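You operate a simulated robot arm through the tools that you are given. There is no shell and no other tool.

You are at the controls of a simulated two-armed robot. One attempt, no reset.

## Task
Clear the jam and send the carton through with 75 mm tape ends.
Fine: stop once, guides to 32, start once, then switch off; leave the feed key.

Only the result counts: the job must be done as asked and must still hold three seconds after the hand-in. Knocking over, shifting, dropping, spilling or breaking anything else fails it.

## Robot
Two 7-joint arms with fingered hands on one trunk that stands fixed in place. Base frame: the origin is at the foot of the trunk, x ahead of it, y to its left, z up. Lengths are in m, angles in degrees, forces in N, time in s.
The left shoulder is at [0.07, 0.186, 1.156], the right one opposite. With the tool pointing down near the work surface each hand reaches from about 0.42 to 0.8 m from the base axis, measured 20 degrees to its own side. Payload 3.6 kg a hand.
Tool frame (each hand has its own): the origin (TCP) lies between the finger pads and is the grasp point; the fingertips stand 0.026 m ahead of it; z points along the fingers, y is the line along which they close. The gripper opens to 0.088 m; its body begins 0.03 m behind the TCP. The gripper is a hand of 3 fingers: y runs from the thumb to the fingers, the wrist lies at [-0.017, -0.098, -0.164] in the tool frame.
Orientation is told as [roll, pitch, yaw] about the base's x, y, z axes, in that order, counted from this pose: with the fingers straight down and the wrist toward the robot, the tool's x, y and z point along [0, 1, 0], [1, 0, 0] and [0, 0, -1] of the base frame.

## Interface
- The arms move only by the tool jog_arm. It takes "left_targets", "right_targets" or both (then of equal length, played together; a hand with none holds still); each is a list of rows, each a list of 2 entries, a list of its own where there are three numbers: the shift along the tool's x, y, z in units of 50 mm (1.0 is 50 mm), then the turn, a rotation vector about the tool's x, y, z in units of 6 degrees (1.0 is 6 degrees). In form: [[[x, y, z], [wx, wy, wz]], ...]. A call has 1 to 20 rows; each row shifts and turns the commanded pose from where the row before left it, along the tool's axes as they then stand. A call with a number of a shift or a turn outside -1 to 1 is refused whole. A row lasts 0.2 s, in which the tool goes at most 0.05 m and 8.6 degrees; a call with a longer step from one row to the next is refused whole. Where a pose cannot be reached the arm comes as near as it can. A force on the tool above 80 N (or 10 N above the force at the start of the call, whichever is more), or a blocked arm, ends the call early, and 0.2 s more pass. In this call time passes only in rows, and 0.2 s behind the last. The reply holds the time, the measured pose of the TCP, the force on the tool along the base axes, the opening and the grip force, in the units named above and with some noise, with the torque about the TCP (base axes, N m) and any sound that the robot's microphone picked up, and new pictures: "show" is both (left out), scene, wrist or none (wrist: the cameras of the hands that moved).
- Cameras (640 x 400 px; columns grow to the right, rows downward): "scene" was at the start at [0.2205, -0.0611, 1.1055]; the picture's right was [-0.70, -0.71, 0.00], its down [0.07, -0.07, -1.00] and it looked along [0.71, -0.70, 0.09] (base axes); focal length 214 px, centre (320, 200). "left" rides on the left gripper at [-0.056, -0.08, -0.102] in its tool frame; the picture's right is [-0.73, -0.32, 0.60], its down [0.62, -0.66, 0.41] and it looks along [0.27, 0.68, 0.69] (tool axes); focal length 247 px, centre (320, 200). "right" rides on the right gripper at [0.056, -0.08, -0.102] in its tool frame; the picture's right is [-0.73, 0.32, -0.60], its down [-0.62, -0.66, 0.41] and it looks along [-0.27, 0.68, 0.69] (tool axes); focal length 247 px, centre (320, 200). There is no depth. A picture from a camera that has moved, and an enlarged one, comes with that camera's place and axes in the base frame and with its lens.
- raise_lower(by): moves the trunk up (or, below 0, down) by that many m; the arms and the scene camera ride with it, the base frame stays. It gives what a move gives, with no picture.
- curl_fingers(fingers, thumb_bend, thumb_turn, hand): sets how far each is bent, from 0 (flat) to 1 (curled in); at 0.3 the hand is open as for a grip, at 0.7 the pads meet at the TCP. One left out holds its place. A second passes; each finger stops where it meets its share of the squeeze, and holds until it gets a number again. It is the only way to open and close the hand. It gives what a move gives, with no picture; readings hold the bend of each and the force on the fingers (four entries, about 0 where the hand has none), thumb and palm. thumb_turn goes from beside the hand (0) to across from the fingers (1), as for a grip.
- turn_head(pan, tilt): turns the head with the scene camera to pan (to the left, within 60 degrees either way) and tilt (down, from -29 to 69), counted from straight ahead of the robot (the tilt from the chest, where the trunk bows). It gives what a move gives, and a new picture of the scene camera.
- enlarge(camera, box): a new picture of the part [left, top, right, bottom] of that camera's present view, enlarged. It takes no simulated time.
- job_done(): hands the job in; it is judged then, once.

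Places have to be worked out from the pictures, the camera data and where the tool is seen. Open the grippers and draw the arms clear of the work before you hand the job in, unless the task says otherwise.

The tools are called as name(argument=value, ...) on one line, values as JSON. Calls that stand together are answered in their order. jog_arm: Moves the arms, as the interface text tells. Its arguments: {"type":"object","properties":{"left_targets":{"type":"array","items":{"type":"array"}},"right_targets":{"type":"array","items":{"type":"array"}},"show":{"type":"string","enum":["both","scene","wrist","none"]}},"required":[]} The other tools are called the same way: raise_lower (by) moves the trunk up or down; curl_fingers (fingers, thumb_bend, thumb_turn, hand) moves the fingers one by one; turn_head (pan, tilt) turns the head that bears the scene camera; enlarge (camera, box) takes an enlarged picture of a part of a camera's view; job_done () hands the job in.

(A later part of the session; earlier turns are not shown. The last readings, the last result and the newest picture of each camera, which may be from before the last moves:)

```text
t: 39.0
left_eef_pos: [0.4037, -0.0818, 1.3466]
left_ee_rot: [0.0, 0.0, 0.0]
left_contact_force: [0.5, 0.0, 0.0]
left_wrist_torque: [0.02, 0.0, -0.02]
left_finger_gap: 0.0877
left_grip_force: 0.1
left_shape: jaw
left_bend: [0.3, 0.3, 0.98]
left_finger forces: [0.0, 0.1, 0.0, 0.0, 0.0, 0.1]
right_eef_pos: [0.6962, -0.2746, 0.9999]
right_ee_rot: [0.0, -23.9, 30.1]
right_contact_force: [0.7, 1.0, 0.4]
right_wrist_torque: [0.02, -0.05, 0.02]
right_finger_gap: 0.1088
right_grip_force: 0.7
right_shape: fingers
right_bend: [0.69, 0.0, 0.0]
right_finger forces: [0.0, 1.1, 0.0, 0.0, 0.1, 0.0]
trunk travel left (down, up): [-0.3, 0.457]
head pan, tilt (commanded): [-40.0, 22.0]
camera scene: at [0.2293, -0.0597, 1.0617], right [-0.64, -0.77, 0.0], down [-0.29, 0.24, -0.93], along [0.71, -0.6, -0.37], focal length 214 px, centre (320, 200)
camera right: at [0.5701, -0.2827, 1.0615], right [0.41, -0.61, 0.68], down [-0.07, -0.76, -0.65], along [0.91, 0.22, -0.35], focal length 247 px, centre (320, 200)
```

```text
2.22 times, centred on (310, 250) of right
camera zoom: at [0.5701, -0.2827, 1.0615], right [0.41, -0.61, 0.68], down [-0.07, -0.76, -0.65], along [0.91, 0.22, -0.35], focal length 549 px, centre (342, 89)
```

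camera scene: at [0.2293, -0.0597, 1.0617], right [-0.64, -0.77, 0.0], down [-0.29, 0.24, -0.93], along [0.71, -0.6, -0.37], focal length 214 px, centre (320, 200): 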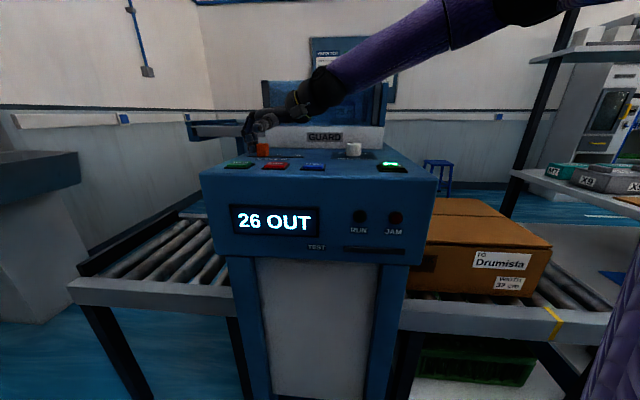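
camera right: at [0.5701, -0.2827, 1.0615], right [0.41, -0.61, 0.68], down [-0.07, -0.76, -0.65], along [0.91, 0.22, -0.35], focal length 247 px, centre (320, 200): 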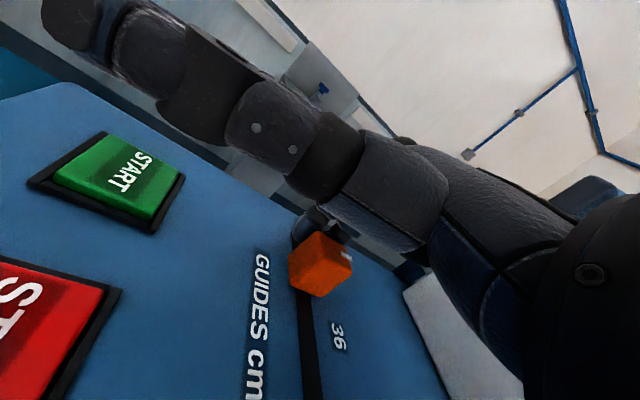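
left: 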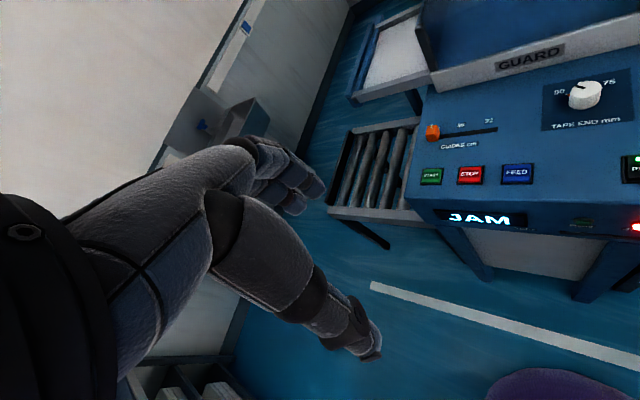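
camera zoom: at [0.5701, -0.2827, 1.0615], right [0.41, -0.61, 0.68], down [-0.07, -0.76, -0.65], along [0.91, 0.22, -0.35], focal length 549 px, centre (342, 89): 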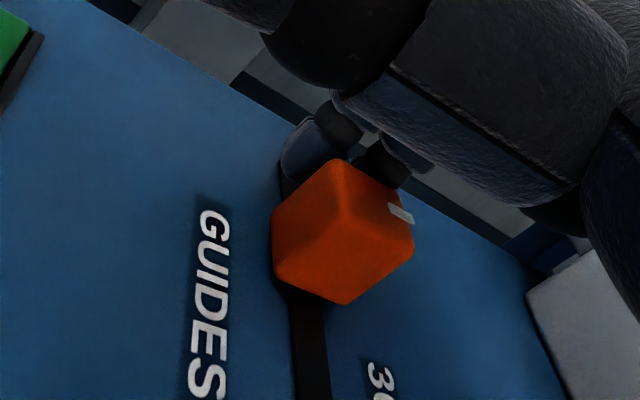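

The block is sliding easily at about 1 N and has moved about 20 mm. I'll pull another 60 mm along the slot.

jog_arm(right_targets=[[[-0.105, -0.353, -0.157], [0, 0, 0]], [[-0.105, -0.353, -0.157], [0, 0, 0]], [[-0.105, -0.353, -0.157], [0, 0, 0]]], show="both")

enlarge(camera="scene", box=[210, 100, 330, 180])

enlarge(camera="right", box=[220, 160, 400, 340])

```text
t: 39.8
left_eef_pos: [0.4048, -0.0815, 1.3467]
left_ee_rot: [0.0, 0.0, 0.0]
left_contact_force: [0.8, 0.1, -0.2]
left_wrist_torque: [0.0, 0.0, 0.0]
left_finger_gap: 0.0877
left_grip_force: 0.1
left_shape: jaw
left_bend: [0.3, 0.3, 0.98]
left_finger forces: [0.0, 0.0, 0.0, 0.0, 0.0, 0.0]
right_eef_pos: [0.6549, -0.3162, 1.0004]
right_ee_rot: [-0.1, -24.0, 29.9]
right_contact_force: [-0.2, 0.4, -1.1]
right_wrist_torque: [0.07, 0.0, 0.0]
right_finger_gap: 0.1086
right_grip_force: 0.6
right_shape: fingers
right_bend: [0.69, 0.0, 0.0]
right_finger forces: [0.0, 1.1, 0.0, 0.0, 0.1, 0.0]
trunk travel left (down, up): [-0.3, 0.457]
head pan, tilt (commanded): [-40.0, 22.0]
camera scene: at [0.2291, -0.06, 1.0617], right [-0.64, -0.77, 0.0], down [-0.29, 0.24, -0.93], along [0.71, -0.6, -0.37], focal length 214 px, centre (320, 200)
camera right: at [0.5278, -0.3247, 1.0615], right [0.41, -0.61, 0.68], down [-0.07, -0.76, -0.65], along [0.91, 0.22, -0.35], focal length 247 px, centre (320, 200)
```

scene: 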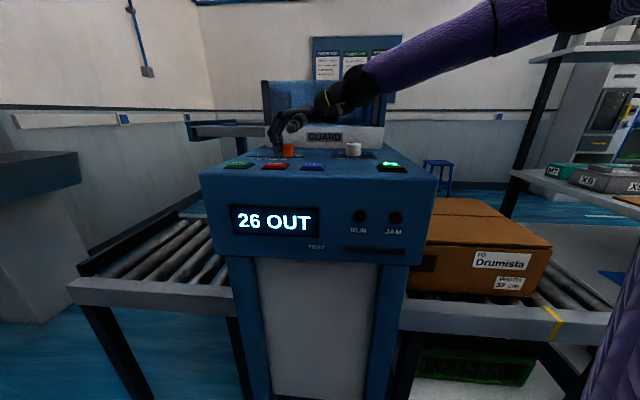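
right: 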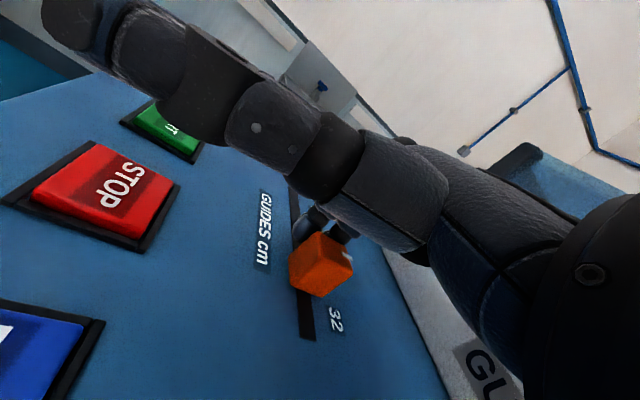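

```text
5.00 times, centred on (270, 140) of scene
camera zoom: at [0.2291, -0.06, 1.0617], right [-0.64, -0.77, 0.0], down [-0.29, 0.24, -0.93], along [0.71, -0.6, -0.37], focal length 1072 px, centre (570, 500)
```

zoom: 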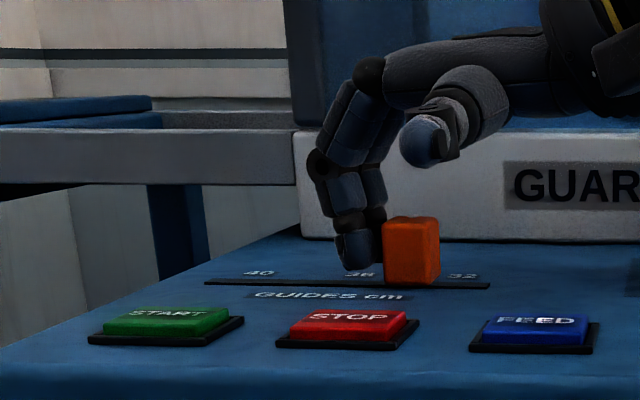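

```text
2.22 times, centred on (310, 250) of right
camera zoom: at [0.5278, -0.3247, 1.0615], right [0.41, -0.61, 0.68], down [-0.07, -0.76, -0.65], along [0.91, 0.22, -0.35], focal length 549 px, centre (342, 89)
```

zoom: 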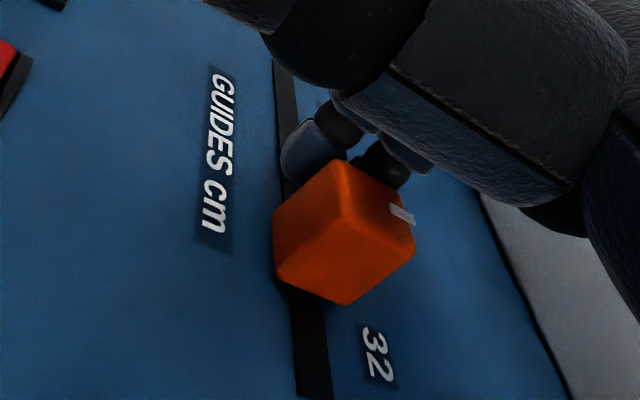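

The block is now most of the way from 36 to 32, with about 20 mm left. I'll pull 14 mm more and check.

jog_arm(right_targets=[[[-0.037, -0.124, -0.055], [0, 0, 0]], [[-0.037, -0.124, -0.055], [0, 0, 0]]], show="none")

enlarge(camera="scene", box=[230, 130, 310, 180])

enlarge(camera="right", box=[250, 180, 400, 340])

```text
t: 40.4
left_eef_pos: [0.4046, -0.0818, 1.3466]
left_ee_rot: [0.0, 0.0, 0.1]
left_contact_force: [0.0, 0.8, -0.2]
left_wrist_torque: [-0.01, -0.04, -0.01]
left_finger_gap: 0.0877
left_grip_force: 0.1
left_shape: jaw
left_bend: [0.3, 0.3, 0.98]
left_finger forces: [0.1, 0.0, 0.0, 0.1, 0.1, 0.0]
right_eef_pos: [0.6448, -0.326, 1.0005]
right_ee_rot: [-0.1, -23.9, 30.0]
right_contact_force: [0.5, -0.9, 0.0]
right_wrist_torque: [-0.01, -0.02, 0.0]
right_finger_gap: 0.108
right_grip_force: 0.2
right_shape: fingers
right_bend: [0.7, 0.0, 0.0]
right_finger forces: [0.0, 0.1, 0.0, 0.1, 0.0, 0.0]
trunk travel left (down, up): [-0.3, 0.457]
head pan, tilt (commanded): [-40.0, 22.0]
```

```text
8.00 times, centred on (270, 155) of scene
camera zoom: at [0.2295, -0.0594, 1.0616], right [-0.64, -0.77, 0.0], down [-0.29, 0.24, -0.93], along [0.71, -0.6, -0.37], focal length 1716 px, centre (720, 560)
```

zoom: 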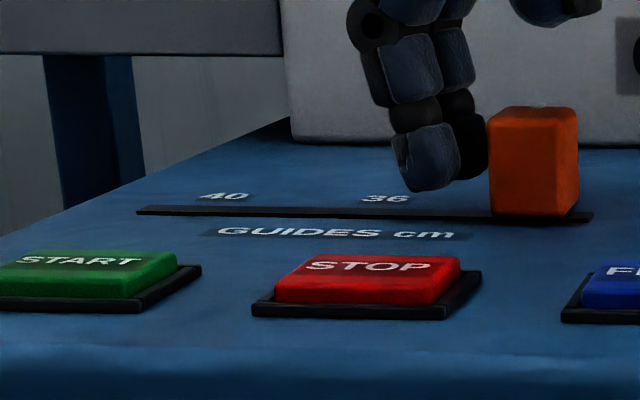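

```text
2.50 times, centred on (325, 260) of right
camera zoom: at [0.519, -0.3335, 1.0619], right [0.41, -0.61, 0.68], down [-0.07, -0.76, -0.65], along [0.91, 0.22, -0.35], focal length 617 px, centre (308, 50)
```

zoom: 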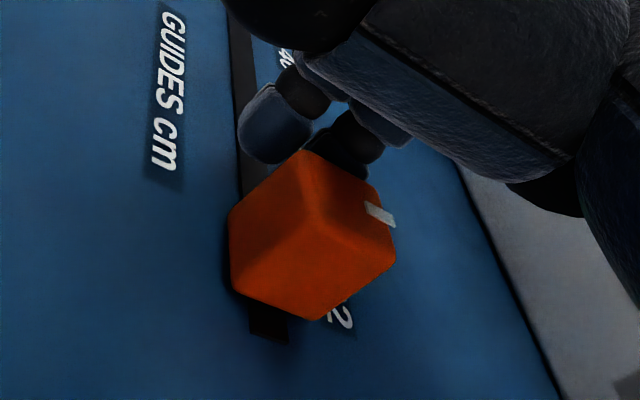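

The pressure on the finger vanished: the block snapped ahead and now covers the 32 label, just as it covered 40 at the start. I'll back the fingers off a few mm and lift straight up to check.

jog_arm(right_targets=[[[0.02, 0.09, 0.03], [0, 0, 0]], [[0, 0.27, -0.61], [0, 0, 0]], [[0, 0.27, -0.61], [0, 0, 0]], [[0, 0.27, -0.61], [0, 0, 0]]], show="both")

enlarge(camera="scene", box=[230, 130, 310, 180])

enlarge(camera="right", box=[180, 200, 400, 400])

```text
t: 41.4
left_eef_pos: [0.4038, -0.0811, 1.3471]
left_ee_rot: [0.0, 0.0, 0.0]
left_contact_force: [-0.9, 0.1, -0.3]
left_wrist_torque: [-0.02, 0.0, -0.02]
left_finger_gap: 0.0877
left_grip_force: 0.2
left_shape: jaw
left_bend: [0.3, 0.3, 0.98]
left_finger forces: [0.0, 0.1, 0.0, 0.1, 0.0, 0.0]
right_eef_pos: [0.6476, -0.3228, 1.0991]
right_ee_rot: [0.0, -24.0, 30.0]
right_contact_force: [0.5, -0.4, 0.3]
right_wrist_torque: [0.01, 0.01, -0.03]
right_finger_gap: 0.1081
right_grip_force: 0.0
right_shape: fingers
right_bend: [0.7, 0.0, 0.0]
right_finger forces: [0.1, 0.0, 0.0, 0.1, 0.0, 0.1]
trunk travel left (down, up): [-0.3, 0.457]
head pan, tilt (commanded): [-40.0, 22.0]
camera scene: at [0.2292, -0.0592, 1.0617], right [-0.64, -0.77, 0.0], down [-0.29, 0.24, -0.93], along [0.71, -0.6, -0.37], focal length 214 px, centre (320, 200)
camera right: at [0.5218, -0.3304, 1.1621], right [0.41, -0.61, 0.68], down [-0.07, -0.76, -0.65], along [0.91, 0.22, -0.35], focal length 247 px, centre (320, 200)
```

scene: 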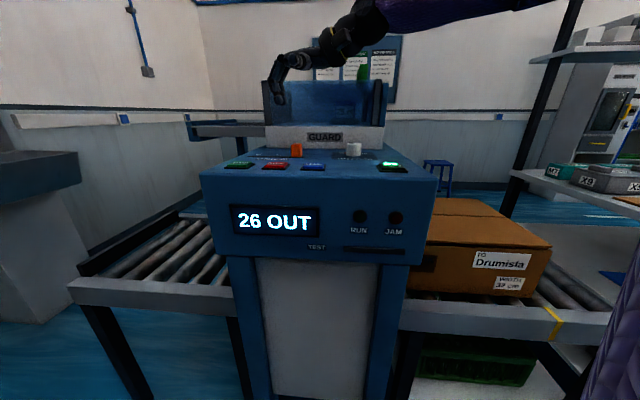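
right: 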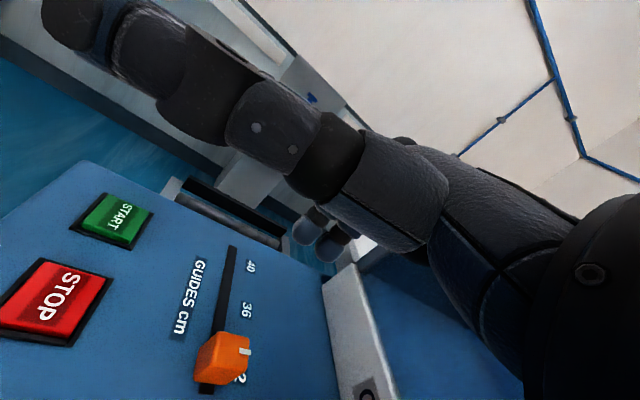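

```text
8.00 times, centred on (270, 155) of scene
camera zoom: at [0.2292, -0.0592, 1.0617], right [-0.64, -0.77, 0.0], down [-0.29, 0.24, -0.93], along [0.71, -0.6, -0.37], focal length 1716 px, centre (720, 560)
```

zoom: 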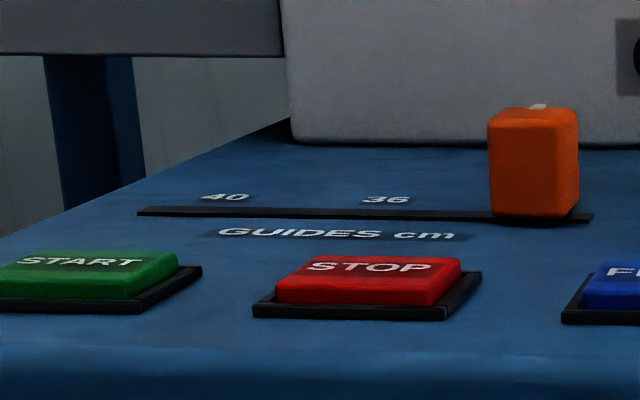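

```text
2.00 times, centred on (290, 300) of right
camera zoom: at [0.5218, -0.3304, 1.1621], right [0.41, -0.61, 0.68], down [-0.07, -0.76, -0.65], along [0.91, 0.22, -0.35], focal length 494 px, centre (380, 0)
```

zoom: 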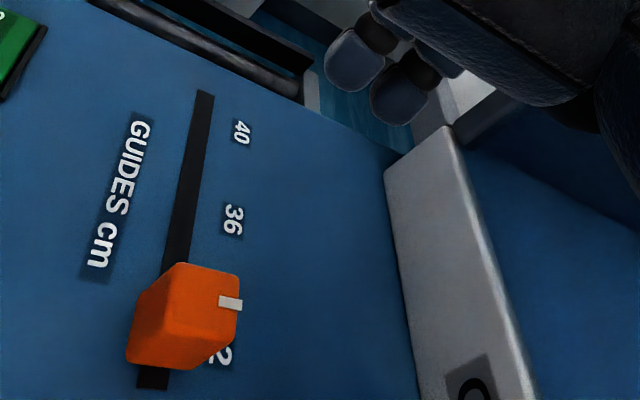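

The guides slider sits at 32. Next is the tape knob at about (0.578,-0.457). I'll straighten the hand, bring the thumb back across at about 53 mm opening and move above the knob.

jog_arm(right_targets=[[[0, 0, 0], [1, 0, 0]], [[0, 0, 0], [1, 0, 0]], [[0, 0, 0], [1, 0, 0]], [[0, 0, 0], [1, 0, 0]], [[-0.407, -0.637, 0], [0, 0, 0]], [[-0.407, -0.637, 0], [0, 0, 0]], [[-0.407, -0.637, 0], [0, 0, 0]], [[-0.407, -0.637, 0], [0, 0, 0]]], show="none")

curl_fingers(hand="right", fingers=0.45, thumb_bend=0.45, thumb_turn=1.0)

jog_arm(right_targets=[[[0, 0, 0], [0, 0, -0.5]], [[0, 0, 0], [0, 0, -0.5]], [[0, 0, 0], [0, 0, -0.5]]], show="both")

```text
t: 43.2
left_eef_pos: [0.4044, -0.0811, 1.3463]
left_ee_rot: [0.1, 0.0, 0.1]
left_contact_force: [0.2, 2.0, -0.2]
left_wrist_torque: [-0.04, 0.02, -0.02]
left_finger_gap: 0.0877
left_grip_force: 0.0
left_shape: jaw
left_bend: [0.3, 0.3, 0.98]
left_finger forces: [0.1, 0.1, 0.1, 0.0, 0.1, 0.1]
right_eef_pos: [0.5769, -0.4559, 1.1007]
right_ee_rot: [0.1, 0.0, 30.1]
right_contact_force: [0.4, 1.0, 0.4]
right_wrist_torque: [0.03, 0.0, -0.02]
right_finger_gap: 0.1079
right_grip_force: 0.1
right_shape: fingers
right_bend: [0.7, 0.0, 0.0]
right_finger forces: [0.0, 0.0, 0.0, 0.0, 0.0, 0.0]
trunk travel left (down, up): [-0.3, 0.457]
head pan, tilt (commanded): [-40.0, 22.0]
```

```text
t: 44.2
left_eef_pos: [0.406, -0.0807, 1.3476]
left_ee_rot: [0.0, 0.0, 0.1]
left_contact_force: [-0.7, 0.0, 0.3]
left_wrist_torque: [0.0, 0.01, 0.01]
left_finger_gap: 0.0877
left_grip_force: 0.0
left_shape: jaw
left_bend: [0.3, 0.3, 0.98]
left_finger forces: [0.0, 0.0, 0.0, 0.1, 0.1, 0.0]
right_eef_pos: [0.577, -0.4561, 1.1015]
right_ee_rot: [0.0, 0.1, 30.0]
right_contact_force: [-0.1, 0.0, 0.5]
right_wrist_torque: [-0.02, -0.02, 0.01]
right_finger_gap: 0.0562
right_grip_force: 0.2
right_shape: fingers
right_bend: [0.45, 0.45, 0.99]
right_finger forces: [0.1, 0.0, 0.0, 0.0, 0.0, 0.0]
trunk travel left (down, up): [-0.3, 0.457]
head pan, tilt (commanded): [-40.0, 22.0]
```

```text
t: 45.0
left_eef_pos: [0.4038, -0.0801, 1.3485]
left_ee_rot: [0.0, 0.1, 0.0]
left_contact_force: [0.8, -0.2, -0.3]
left_wrist_torque: [-0.02, 0.0, -0.05]
left_finger_gap: 0.0877
left_grip_force: 0.0
left_shape: jaw
left_bend: [0.3, 0.3, 0.98]
left_finger forces: [0.0, 0.0, 0.0, 0.0, 0.0, 0.0]
right_eef_pos: [0.5782, -0.4563, 1.101]
right_ee_rot: [-0.1, 0.1, 39.3]
right_contact_force: [0.1, -0.3, -0.2]
right_wrist_torque: [0.02, -0.02, -0.02]
right_finger_gap: 0.0561
right_grip_force: 0.0
right_shape: fingers
right_bend: [0.45, 0.45, 0.99]
right_finger forces: [0.1, 0.0, 0.1, 0.0, 0.0, 0.0]
trunk travel left (down, up): [-0.3, 0.457]
head pan, tilt (commanded): [-40.0, 22.0]
camera scene: at [0.2296, -0.0595, 1.0616], right [-0.64, -0.77, 0.0], down [-0.29, 0.24, -0.93], along [0.71, -0.6, -0.37], focal length 214 px, centre (320, 200)
camera right: at [0.4827, -0.4631, 1.2036], right [0.71, -0.37, 0.6], down [-0.12, -0.9, -0.41], along [0.69, 0.22, -0.69], focal length 247 px, centre (320, 200)
```

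scene: 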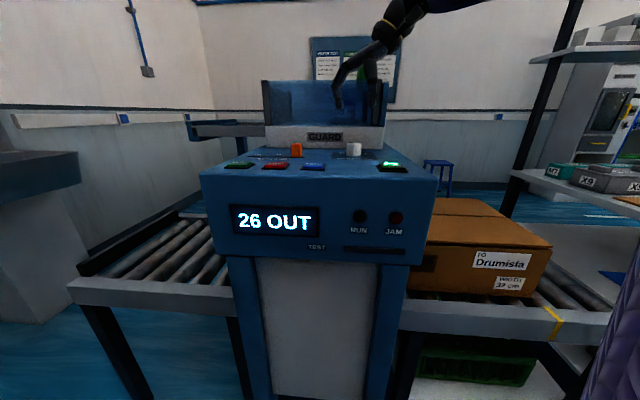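
right: 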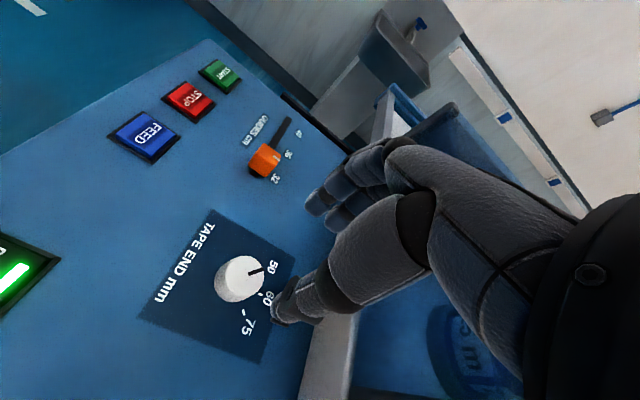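

From this angle I can check both the slider and the knob. I'll zoom on them.

enlarge(camera="right", box=[230, 100, 330, 190])

enlarge(camera="right", box=[130, 200, 330, 370])

enlarge(camera="scene", box=[300, 60, 420, 180])

```text
4.44 times, centred on (280, 145) of right
camera zoom: at [0.4827, -0.4631, 1.2036], right [0.71, -0.37, 0.6], down [-0.12, -0.9, -0.41], along [0.69, 0.22, -0.69], focal length 1098 px, centre (498, 444)
```

zoom: 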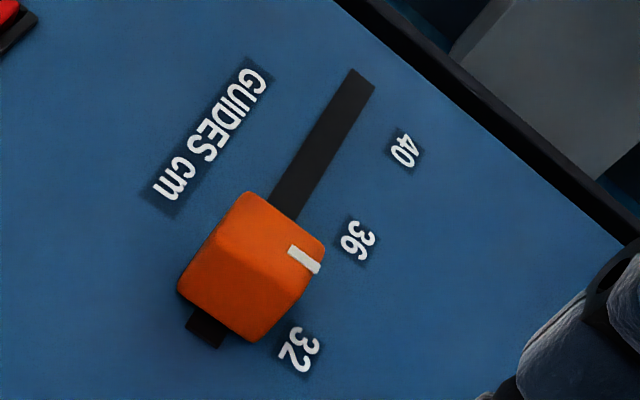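

```text
2.35 times, centred on (230, 285) of right
camera zoom: at [0.4827, -0.4631, 1.2036], right [0.71, -0.37, 0.6], down [-0.12, -0.9, -0.41], along [0.69, 0.22, -0.69], focal length 581 px, centre (532, 0)
```

zoom: 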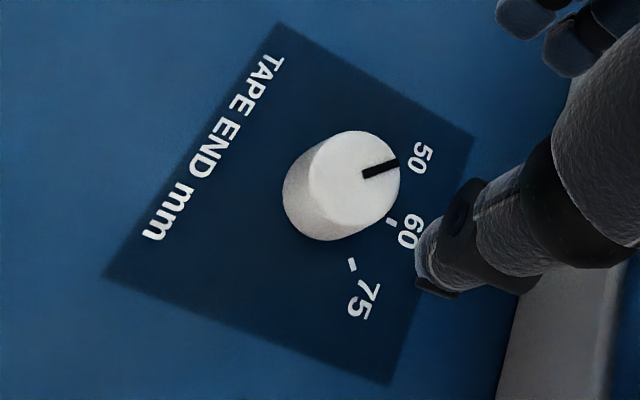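

```text
3.33 times, centred on (360, 120) of scene
camera zoom: at [0.2296, -0.0595, 1.0616], right [-0.64, -0.77, 0.0], down [-0.29, 0.24, -0.93], along [0.71, -0.6, -0.37], focal length 715 px, centre (187, 467)
```

zoom: 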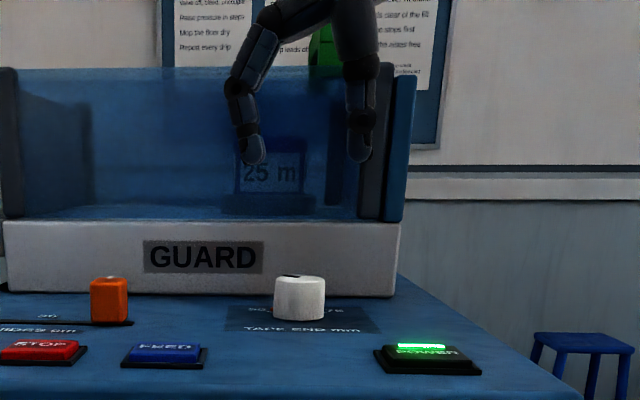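

The slider's mark lines up with 32 in a near overhead cast, so the guides are set. From this close view the knob centre is nearer (0.5765,-0.452). I'll shift there and descend to just above the knob.

jog_arm(right_targets=[[[0.088, 0.028, 0.48], [0, 0, 0]], [[0, 0, 0.48], [0, 0, 0]], [[0, 0, 0.46], [0, 0, 0]]], show="both")

enlarge(camera="scene", box=[300, 90, 400, 180])

enlarge(camera="right", box=[200, 150, 400, 330])

```text
t: 45.8
left_eef_pos: [0.4056, -0.081, 1.3476]
left_ee_rot: [0.0, 0.1, 0.1]
left_contact_force: [-0.9, 0.2, -1.0]
left_wrist_torque: [0.0, 0.01, 0.0]
left_finger_gap: 0.0876
left_grip_force: 0.1
left_shape: jaw
left_bend: [0.3, 0.3, 0.98]
left_finger forces: [0.1, 0.0, 0.0, 0.0, 0.0, 0.1]
right_eef_pos: [0.5774, -0.4539, 1.028]
right_ee_rot: [-0.1, 0.0, 38.9]
right_contact_force: [0.9, -0.2, 0.2]
right_wrist_torque: [-0.03, 0.0, -0.02]
right_finger_gap: 0.0561
right_grip_force: 0.1
right_shape: fingers
right_bend: [0.45, 0.45, 0.99]
right_finger forces: [0.0, 0.1, 0.0, 0.0, 0.0, 0.0]
trunk travel left (down, up): [-0.3, 0.457]
head pan, tilt (commanded): [-40.0, 22.0]
camera scene: at [0.2297, -0.0597, 1.0615], right [-0.64, -0.77, 0.0], down [-0.29, 0.24, -0.93], along [0.71, -0.6, -0.38], focal length 214 px, centre (320, 200)
camera right: at [0.4809, -0.459, 1.1313], right [0.71, -0.37, 0.6], down [-0.13, -0.9, -0.41], along [0.69, 0.22, -0.69], focal length 247 px, centre (320, 200)
```

scene: 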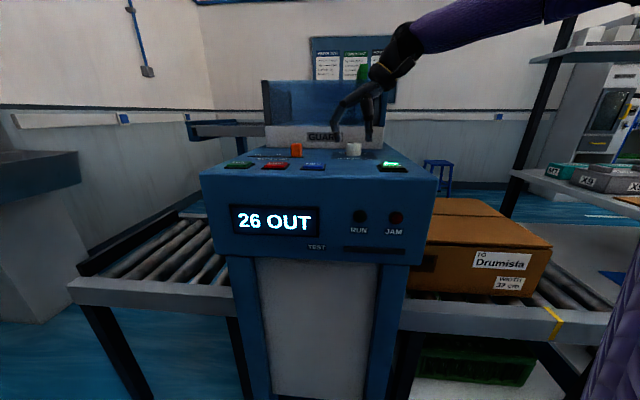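
right: 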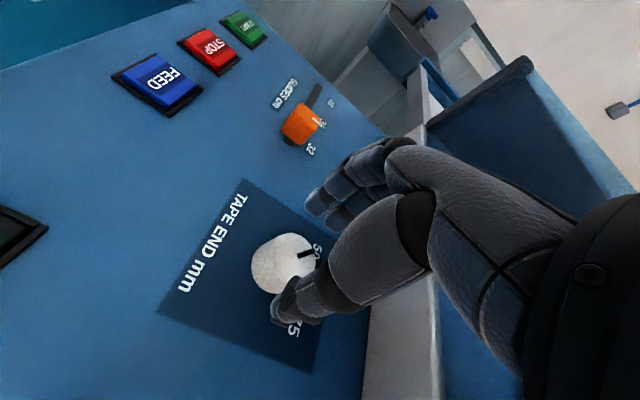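

```text
4.44 times, centred on (350, 135) of scene
camera zoom: at [0.2297, -0.0597, 1.0615], right [-0.64, -0.77, 0.0], down [-0.29, 0.24, -0.93], along [0.71, -0.6, -0.38], focal length 953 px, centre (187, 489)
```

zoom: 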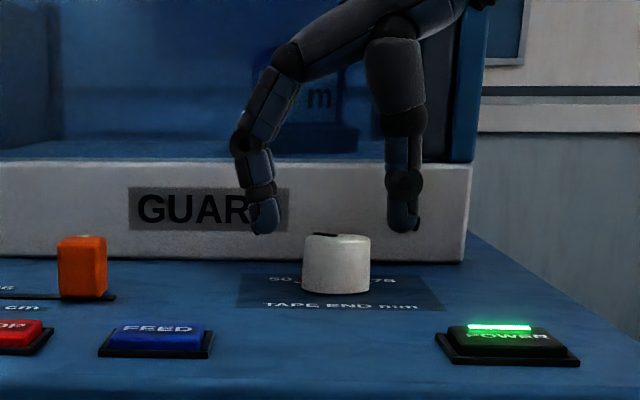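

```text
2.22 times, centred on (300, 240) of right
camera zoom: at [0.4809, -0.459, 1.1313], right [0.71, -0.37, 0.6], down [-0.13, -0.9, -0.41], along [0.69, 0.22, -0.69], focal length 549 px, centre (364, 111)
```

zoom: 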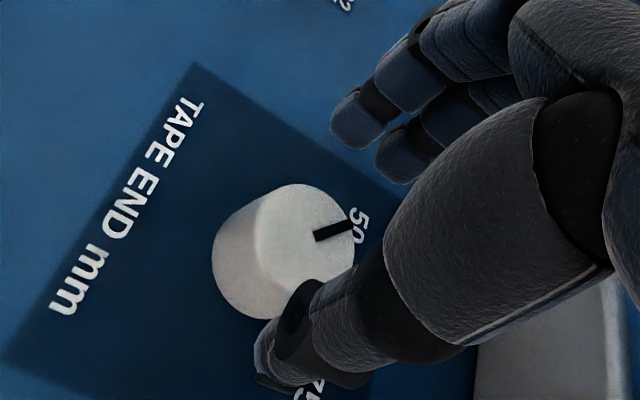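

The knob is centred between finger and thumb in the scene view, with the tips just above its top. I'll shift about 2.5 mm and lower 24 mm around the knob.

jog_arm(right_targets=[[[0.046, 0.024, 0.24], [0, 0, 0]], [[0, 0, 0.24], [0, 0, 0]]], show="none")

enlarge(camera="scene", box=[300, 90, 400, 180])

enlarge(camera="right", box=[200, 150, 400, 330])

```text
t: 46.4
left_eef_pos: [0.4054, -0.0795, 1.3472]
left_ee_rot: [-0.1, 0.0, 0.1]
left_contact_force: [-0.4, 0.2, 0.8]
left_wrist_torque: [0.02, 0.0, 0.03]
left_finger_gap: 0.0877
left_grip_force: 0.0
left_shape: jaw
left_bend: [0.3, 0.3, 0.98]
left_finger forces: [0.1, 0.0, 0.1, 0.1, 0.1, 0.0]
right_eef_pos: [0.5763, -0.4495, 1.0055]
right_ee_rot: [0.1, 0.1, 39.1]
right_contact_force: [0.0, 0.0, -0.9]
right_wrist_torque: [-0.03, -0.02, 0.0]
right_finger_gap: 0.0562
right_grip_force: 0.1
right_shape: fingers
right_bend: [0.45, 0.45, 0.99]
right_finger forces: [0.0, 0.1, 0.0, 0.0, 0.0, 0.0]
trunk travel left (down, up): [-0.3, 0.457]
head pan, tilt (commanded): [-40.0, 22.0]
```

```text
4.44 times, centred on (350, 135) of scene
camera zoom: at [0.2295, -0.0595, 1.0616], right [-0.64, -0.77, 0.0], down [-0.29, 0.24, -0.93], along [0.71, -0.6, -0.37], focal length 953 px, centre (187, 489)
```

zoom: 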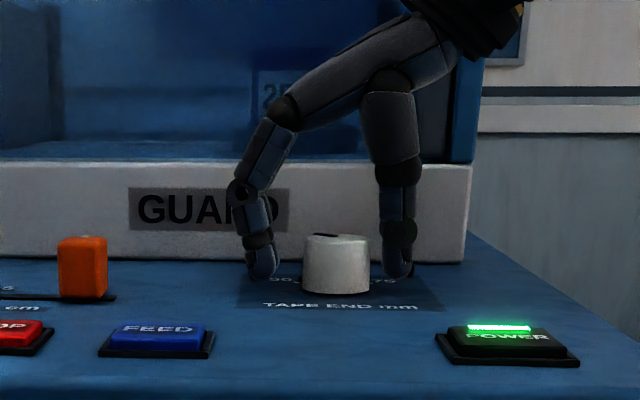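

```text
2.22 times, centred on (300, 240) of right
camera zoom: at [0.4795, -0.4561, 1.108], right [0.71, -0.37, 0.6], down [-0.12, -0.9, -0.41], along [0.69, 0.22, -0.69], focal length 549 px, centre (364, 111)
```

zoom: 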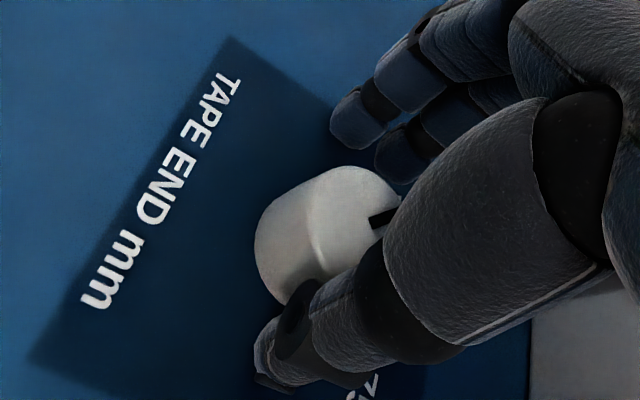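

The tips are about 4 mm above the panel on both sides of the knob. I'll nudge 1.5 mm toward the thumb side, go down 2 mm and close on the knob.

jog_arm(right_targets=[[[0, -0.03, 0.04], [0, 0, 0]]], show="none")

curl_fingers(hand="right", fingers=0.62, thumb_bend=0.62)

enlarge(camera="scene", box=[300, 90, 400, 180])

enlarge(camera="right", box=[200, 150, 400, 330])

```text
t: 46.8
left_eef_pos: [0.4049, -0.0806, 1.3471]
left_ee_rot: [0.0, 0.1, 0.1]
left_contact_force: [-0.1, 0.0, 0.0]
left_wrist_torque: [-0.02, 0.01, -0.05]
left_finger_gap: 0.0876
left_grip_force: 0.0
left_shape: jaw
left_bend: [0.3, 0.3, 0.98]
left_finger forces: [0.1, 0.0, 0.0, 0.0, 0.1, 0.0]
right_eef_pos: [0.5752, -0.4502, 1.0031]
right_ee_rot: [0.0, 0.0, 39.0]
right_contact_force: [0.4, -0.7, -0.9]
right_wrist_torque: [0.0, 0.02, -0.02]
right_finger_gap: 0.0562
right_grip_force: 0.0
right_shape: fingers
right_bend: [0.45, 0.45, 0.99]
right_finger forces: [0.0, 0.1, 0.1, 0.0, 0.1, 0.0]
trunk travel left (down, up): [-0.3, 0.457]
head pan, tilt (commanded): [-40.0, 22.0]
```

```text
t: 47.8
left_eef_pos: [0.4043, -0.0805, 1.3466]
left_ee_rot: [0.0, 0.0, 0.0]
left_contact_force: [0.0, -1.0, 0.1]
left_wrist_torque: [0.02, 0.0, -0.01]
left_finger_gap: 0.0877
left_grip_force: 0.0
left_shape: jaw
left_bend: [0.3, 0.3, 0.98]
left_finger forces: [0.1, 0.0, 0.1, 0.0, 0.0, 0.1]
right_eef_pos: [0.5742, -0.4524, 1.0039]
right_ee_rot: [0.0, 0.0, 39.0]
right_contact_force: [-0.9, -0.6, 0.0]
right_wrist_torque: [-0.01, 0.02, -0.04]
right_finger_gap: 0.0308
right_grip_force: 4.7
right_shape: fingers
right_bend: [0.59, 0.56, 1.0]
right_finger forces: [1.5, 2.5, 0.0, 0.1, 5.7, 0.0]
trunk travel left (down, up): [-0.3, 0.457]
head pan, tilt (commanded): [-40.0, 22.0]
```

```text
4.44 times, centred on (350, 135) of scene
camera zoom: at [0.2294, -0.0596, 1.0616], right [-0.64, -0.77, 0.0], down [-0.29, 0.24, -0.93], along [0.71, -0.6, -0.37], focal length 953 px, centre (187, 489)
```

zoom: 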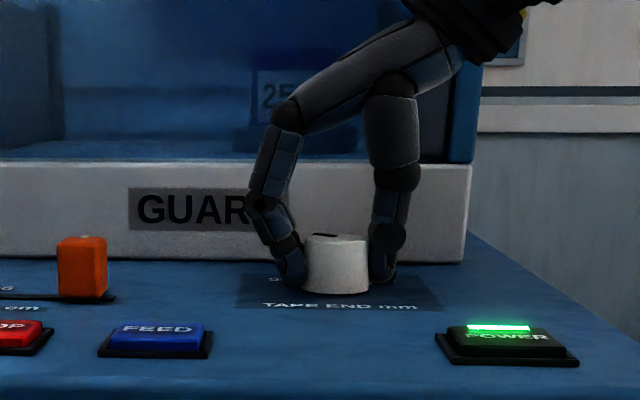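

```text
2.22 times, centred on (300, 240) of right
camera zoom: at [0.478, -0.4577, 1.1062], right [0.71, -0.37, 0.6], down [-0.12, -0.9, -0.41], along [0.69, 0.22, -0.69], focal length 549 px, centre (364, 111)
```

zoom: 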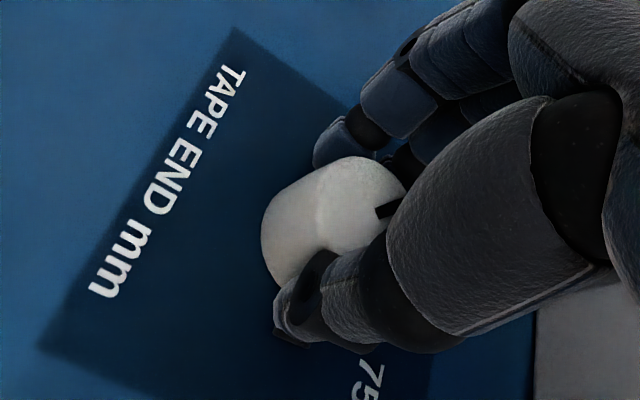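

The hand holds the knob with about 5 N, two fingers against the thumb. I'll turn it clockwise 30° and check that it follows.

jog_arm(right_targets=[[[0, 0, 0], [0, 0, 1]], [[0, 0, 0], [0, 0, 1]], [[0, 0, 0], [0, 0, 1]], [[0, 0, 0], [0, 0, 1]], [[0, 0, 0], [0, 0, 1]]], show="both")

enlarge(camera="right", box=[200, 150, 400, 330])

enlarge(camera="scene", box=[320, 110, 390, 175])

```text
t: 49.0
left_eef_pos: [0.4047, -0.0822, 1.3464]
left_ee_rot: [0.0, 0.0, 0.1]
left_contact_force: [-1.0, 0.3, 0.0]
left_wrist_torque: [0.01, 0.04, 0.0]
left_finger_gap: 0.0877
left_grip_force: 0.0
left_shape: jaw
left_bend: [0.3, 0.3, 0.98]
left_finger forces: [0.0, 0.0, 0.1, 0.0, 0.0, 0.1]
right_eef_pos: [0.5747, -0.4525, 1.0038]
right_ee_rot: [0.0, 0.0, 8.9]
right_contact_force: [-2.4, -2.4, -1.0]
right_wrist_torque: [-0.05, 0.03, 0.04]
right_finger_gap: 0.0308
right_grip_force: 5.1
right_shape: fingers
right_bend: [0.59, 0.56, 1.0]
right_finger forces: [0.7, 3.2, 0.0, 0.1, 6.1, 0.0]
trunk travel left (down, up): [-0.3, 0.457]
head pan, tilt (commanded): [-40.0, 22.0]
camera scene: at [0.2294, -0.0599, 1.0616], right [-0.64, -0.77, 0.0], down [-0.29, 0.24, -0.93], along [0.71, -0.6, -0.38], focal length 214 px, centre (320, 200)
camera right: at [0.4882, -0.4079, 1.1063], right [0.43, -0.68, 0.6], down [-0.56, -0.72, -0.41], along [0.71, -0.16, -0.69], focal length 247 px, centre (320, 200)
```

scene: 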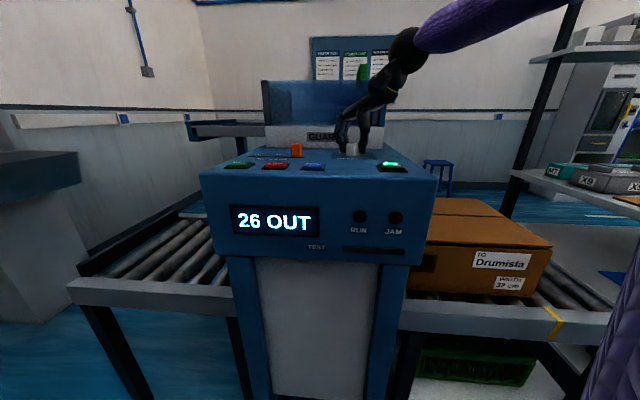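
right: 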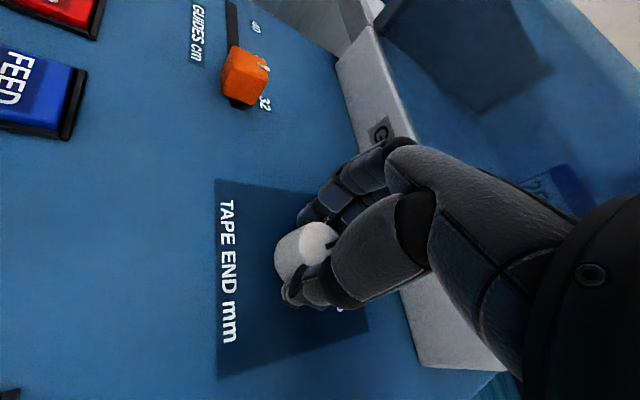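

```text
2.22 times, centred on (300, 240) of right
camera zoom: at [0.4882, -0.4079, 1.1063], right [0.43, -0.68, 0.6], down [-0.56, -0.72, -0.41], along [0.71, -0.16, -0.69], focal length 549 px, centre (364, 111)
```

zoom: 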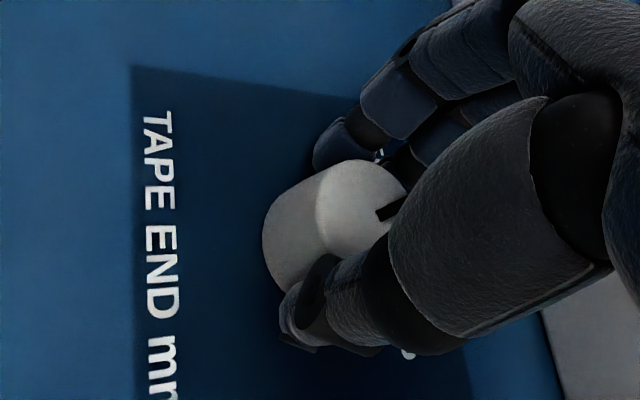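

```text
6.15 times, centred on (355, 142) of scene
camera zoom: at [0.2294, -0.0599, 1.0616], right [-0.64, -0.77, 0.0], down [-0.29, 0.24, -0.93], along [0.71, -0.6, -0.38], focal length 1320 px, centre (105, 554)
```

zoom: 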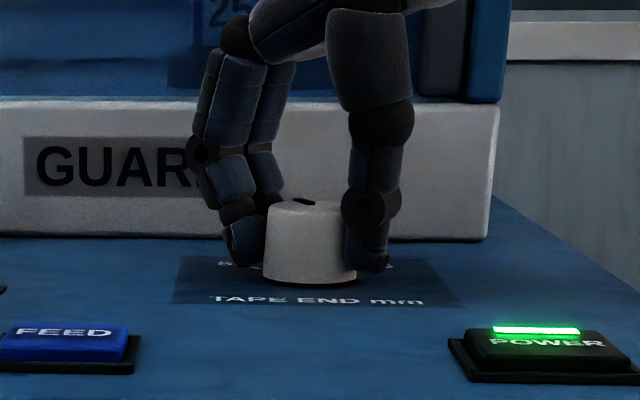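

The pointer turned with the hand. I'll turn the remaining 60°.

jog_arm(right_targets=[[[0, 0, 0], [0, 0, 1]], [[0, 0, 0], [0, 0, 1]], [[0, 0, 0], [0, 0, 1]], [[0, 0, 0], [0, 0, 1]], [[0, 0, 0], [0, 0, 1]], [[0, 0, 0], [0, 0, 1]], [[0, 0, 0], [0, 0, 1]], [[0, 0, 0], [0, 0, 1]], [[0, 0, 0], [0, 0, 1]], [[0, 0, 0], [0, 0, 1]]], show="both")

enlarge(camera="right", box=[200, 150, 400, 330])

enlarge(camera="scene", box=[320, 110, 390, 175])

```text
t: 51.2
left_eef_pos: [0.4051, -0.0804, 1.3487]
left_ee_rot: [0.0, -0.1, 0.0]
left_contact_force: [-0.2, 0.3, -0.3]
left_wrist_torque: [-0.03, -0.03, 0.02]
left_finger_gap: 0.0878
left_grip_force: 0.1
left_shape: jaw
left_bend: [0.3, 0.3, 0.98]
left_finger forces: [0.1, 0.0, 0.0, 0.0, 0.0, 0.0]
right_eef_pos: [0.5748, -0.4525, 1.0028]
right_ee_rot: [0.1, 0.0, -51.1]
right_contact_force: [-3.9, -4.8, 0.7]
right_wrist_torque: [-0.12, 0.03, -0.02]
right_finger_gap: 0.0308
right_grip_force: 6.3
right_shape: fingers
right_bend: [0.59, 0.57, 1.0]
right_finger forces: [0.6, 6.5, 0.0, 0.0, 4.1, 0.1]
trunk travel left (down, up): [-0.3, 0.457]
head pan, tilt (commanded): [-40.0, 22.0]
camera scene: at [0.2292, -0.0599, 1.0617], right [-0.64, -0.77, 0.0], down [-0.29, 0.24, -0.93], along [0.71, -0.6, -0.37], focal length 214 px, centre (320, 200)
camera right: at [0.5694, -0.3543, 1.1064], right [-0.37, -0.71, 0.6], down [-0.9, 0.13, -0.41], along [0.21, -0.69, -0.69], focal length 247 px, centre (320, 200)
```

scene: 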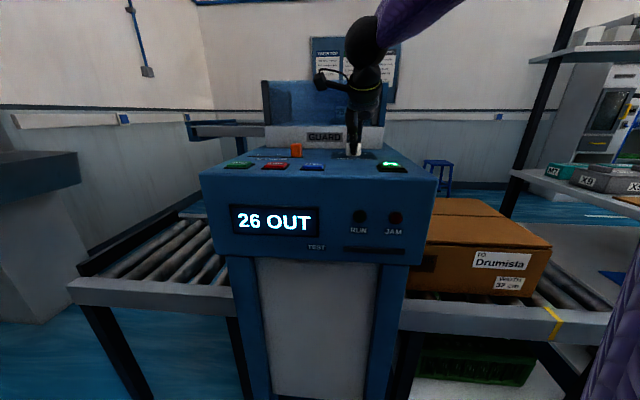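
right: 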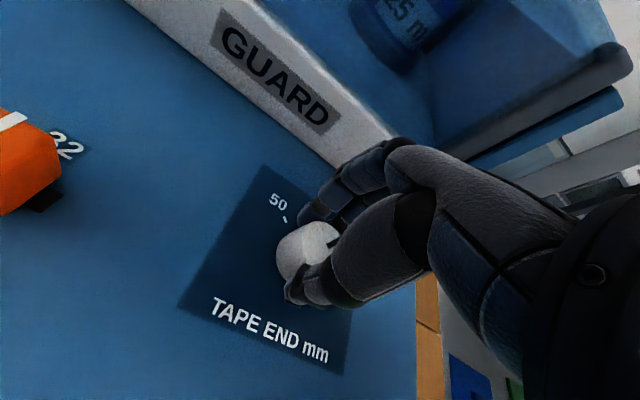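

```text
2.22 times, centred on (300, 240) of right
camera zoom: at [0.5694, -0.3543, 1.1064], right [-0.37, -0.71, 0.6], down [-0.9, 0.13, -0.41], along [0.21, -0.69, -0.69], focal length 549 px, centre (364, 111)
```

zoom: 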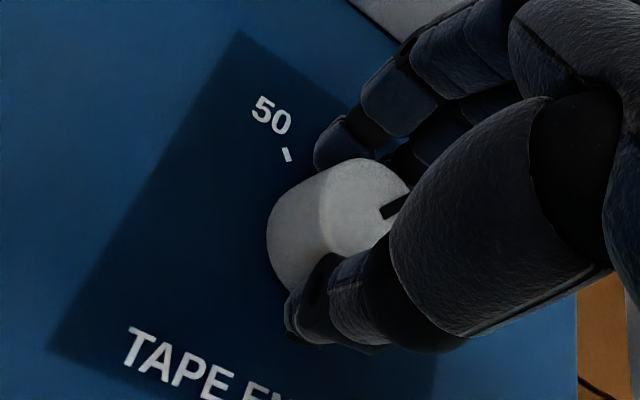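

```text
6.15 times, centred on (355, 142) of scene
camera zoom: at [0.2292, -0.0599, 1.0617], right [-0.64, -0.77, 0.0], down [-0.29, 0.24, -0.93], along [0.71, -0.6, -0.37], focal length 1320 px, centre (105, 554)
```

zoom: 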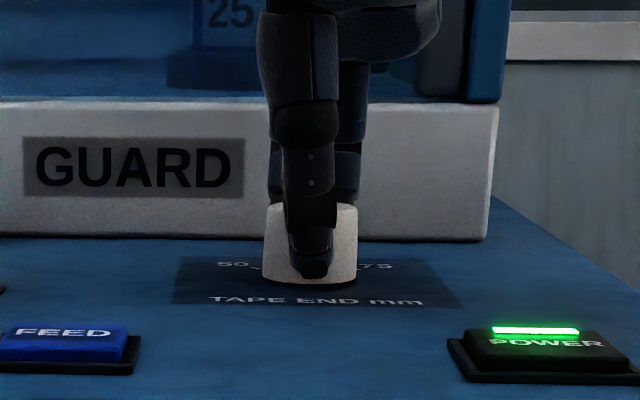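

The knob followed through the full 90°. I'll open the fingers and lift straight up to read the pointer.

curl_fingers(hand="right", fingers=0.42, thumb_bend=0.42)

jog_arm(right_targets=[[[0, 0, -0.3], [0, 0, 0]], [[0, 0, -0.7], [0, 0, 0]], [[0, 0, -0.7], [0, 0, 0]]], show="both")

enlarge(camera="right", box=[180, 150, 380, 330])

enlarge(camera="scene", box=[320, 120, 390, 175])

```text
t: 52.2
left_eef_pos: [0.404, -0.0804, 1.3469]
left_ee_rot: [0.0, 0.0, 0.1]
left_contact_force: [-0.2, 0.4, 0.8]
left_wrist_torque: [0.01, -0.04, -0.01]
left_finger_gap: 0.0877
left_grip_force: 0.1
left_shape: jaw
left_bend: [0.3, 0.3, 0.98]
left_finger forces: [0.0, 0.1, 0.0, 0.0, 0.0, 0.0]
right_eef_pos: [0.5744, -0.4519, 1.0035]
right_ee_rot: [0.1, 0.0, -51.0]
right_contact_force: [0.1, 0.1, 0.3]
right_wrist_torque: [-0.04, 0.0, 0.01]
right_finger_gap: 0.0618
right_grip_force: 0.0
right_shape: fingers
right_bend: [0.42, 0.42, 0.99]
right_finger forces: [0.0, 0.0, 0.0, 0.0, 0.0, 0.1]
trunk travel left (down, up): [-0.3, 0.457]
head pan, tilt (commanded): [-40.0, 22.0]
```

```text
t: 53.0
left_eef_pos: [0.4031, -0.0804, 1.3474]
left_ee_rot: [0.1, 0.1, 0.1]
left_contact_force: [0.3, 0.0, -0.5]
left_wrist_torque: [0.0, -0.03, -0.01]
left_finger_gap: 0.0878
left_grip_force: 0.1
left_shape: jaw
left_bend: [0.3, 0.3, 0.98]
left_finger forces: [0.0, 0.0, 0.1, 0.0, 0.1, 0.0]
right_eef_pos: [0.5735, -0.4526, 1.0881]
right_ee_rot: [0.0, 0.1, -51.0]
right_contact_force: [0.3, -0.6, 0.9]
right_wrist_torque: [0.02, -0.01, 0.0]
right_finger_gap: 0.0618
right_grip_force: 0.1
right_shape: fingers
right_bend: [0.42, 0.42, 0.99]
right_finger forces: [0.0, 0.0, 0.0, 0.0, 0.0, 0.0]
trunk travel left (down, up): [-0.3, 0.457]
head pan, tilt (commanded): [-40.0, 22.0]
camera scene: at [0.2293, -0.0593, 1.0617], right [-0.64, -0.77, 0.0], down [-0.29, 0.24, -0.93], along [0.71, -0.6, -0.37], focal length 214 px, centre (320, 200)
camera right: at [0.5688, -0.3542, 1.1911], right [-0.37, -0.71, 0.6], down [-0.9, 0.12, -0.41], along [0.22, -0.69, -0.69], focal length 247 px, centre (320, 200)
```

scene: 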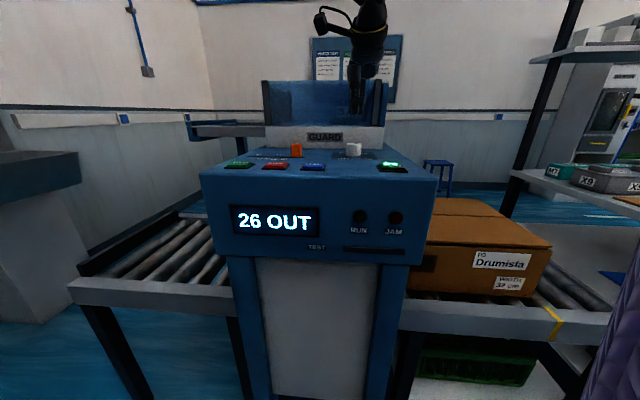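
right: 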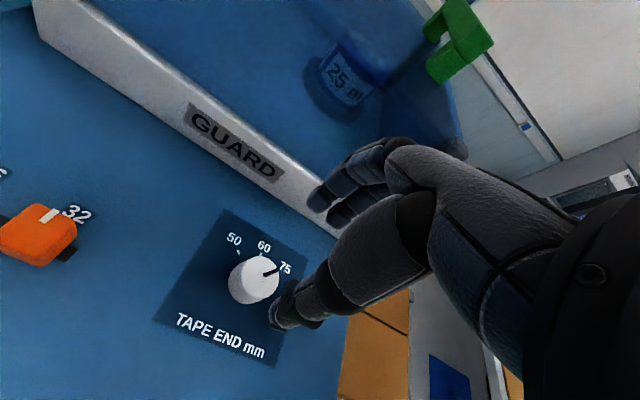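

```text
2.22 times, centred on (280, 240) of right
camera zoom: at [0.5688, -0.3542, 1.1911], right [-0.37, -0.71, 0.6], down [-0.9, 0.12, -0.41], along [0.22, -0.69, -0.69], focal length 549 px, centre (409, 111)
```

zoom: 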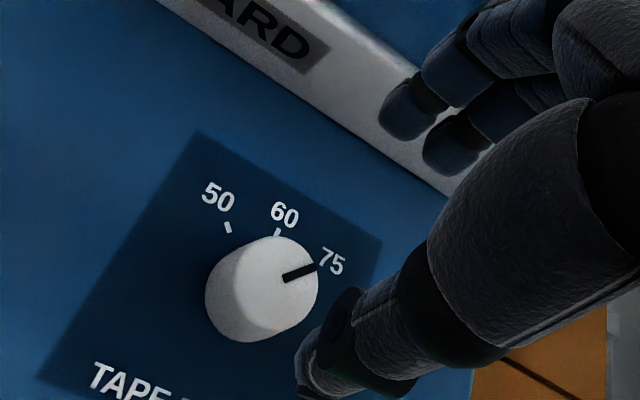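

```text
7.27 times, centred on (355, 148) of scene
camera zoom: at [0.2293, -0.0593, 1.0617], right [-0.64, -0.77, 0.0], down [-0.29, 0.24, -0.93], along [0.71, -0.6, -0.37], focal length 1560 px, centre (66, 582)
```

zoom: 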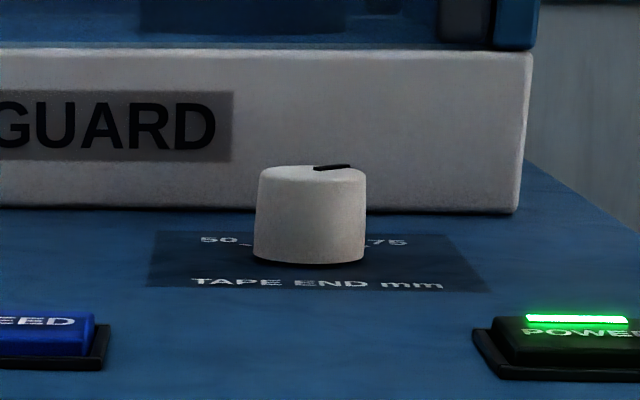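

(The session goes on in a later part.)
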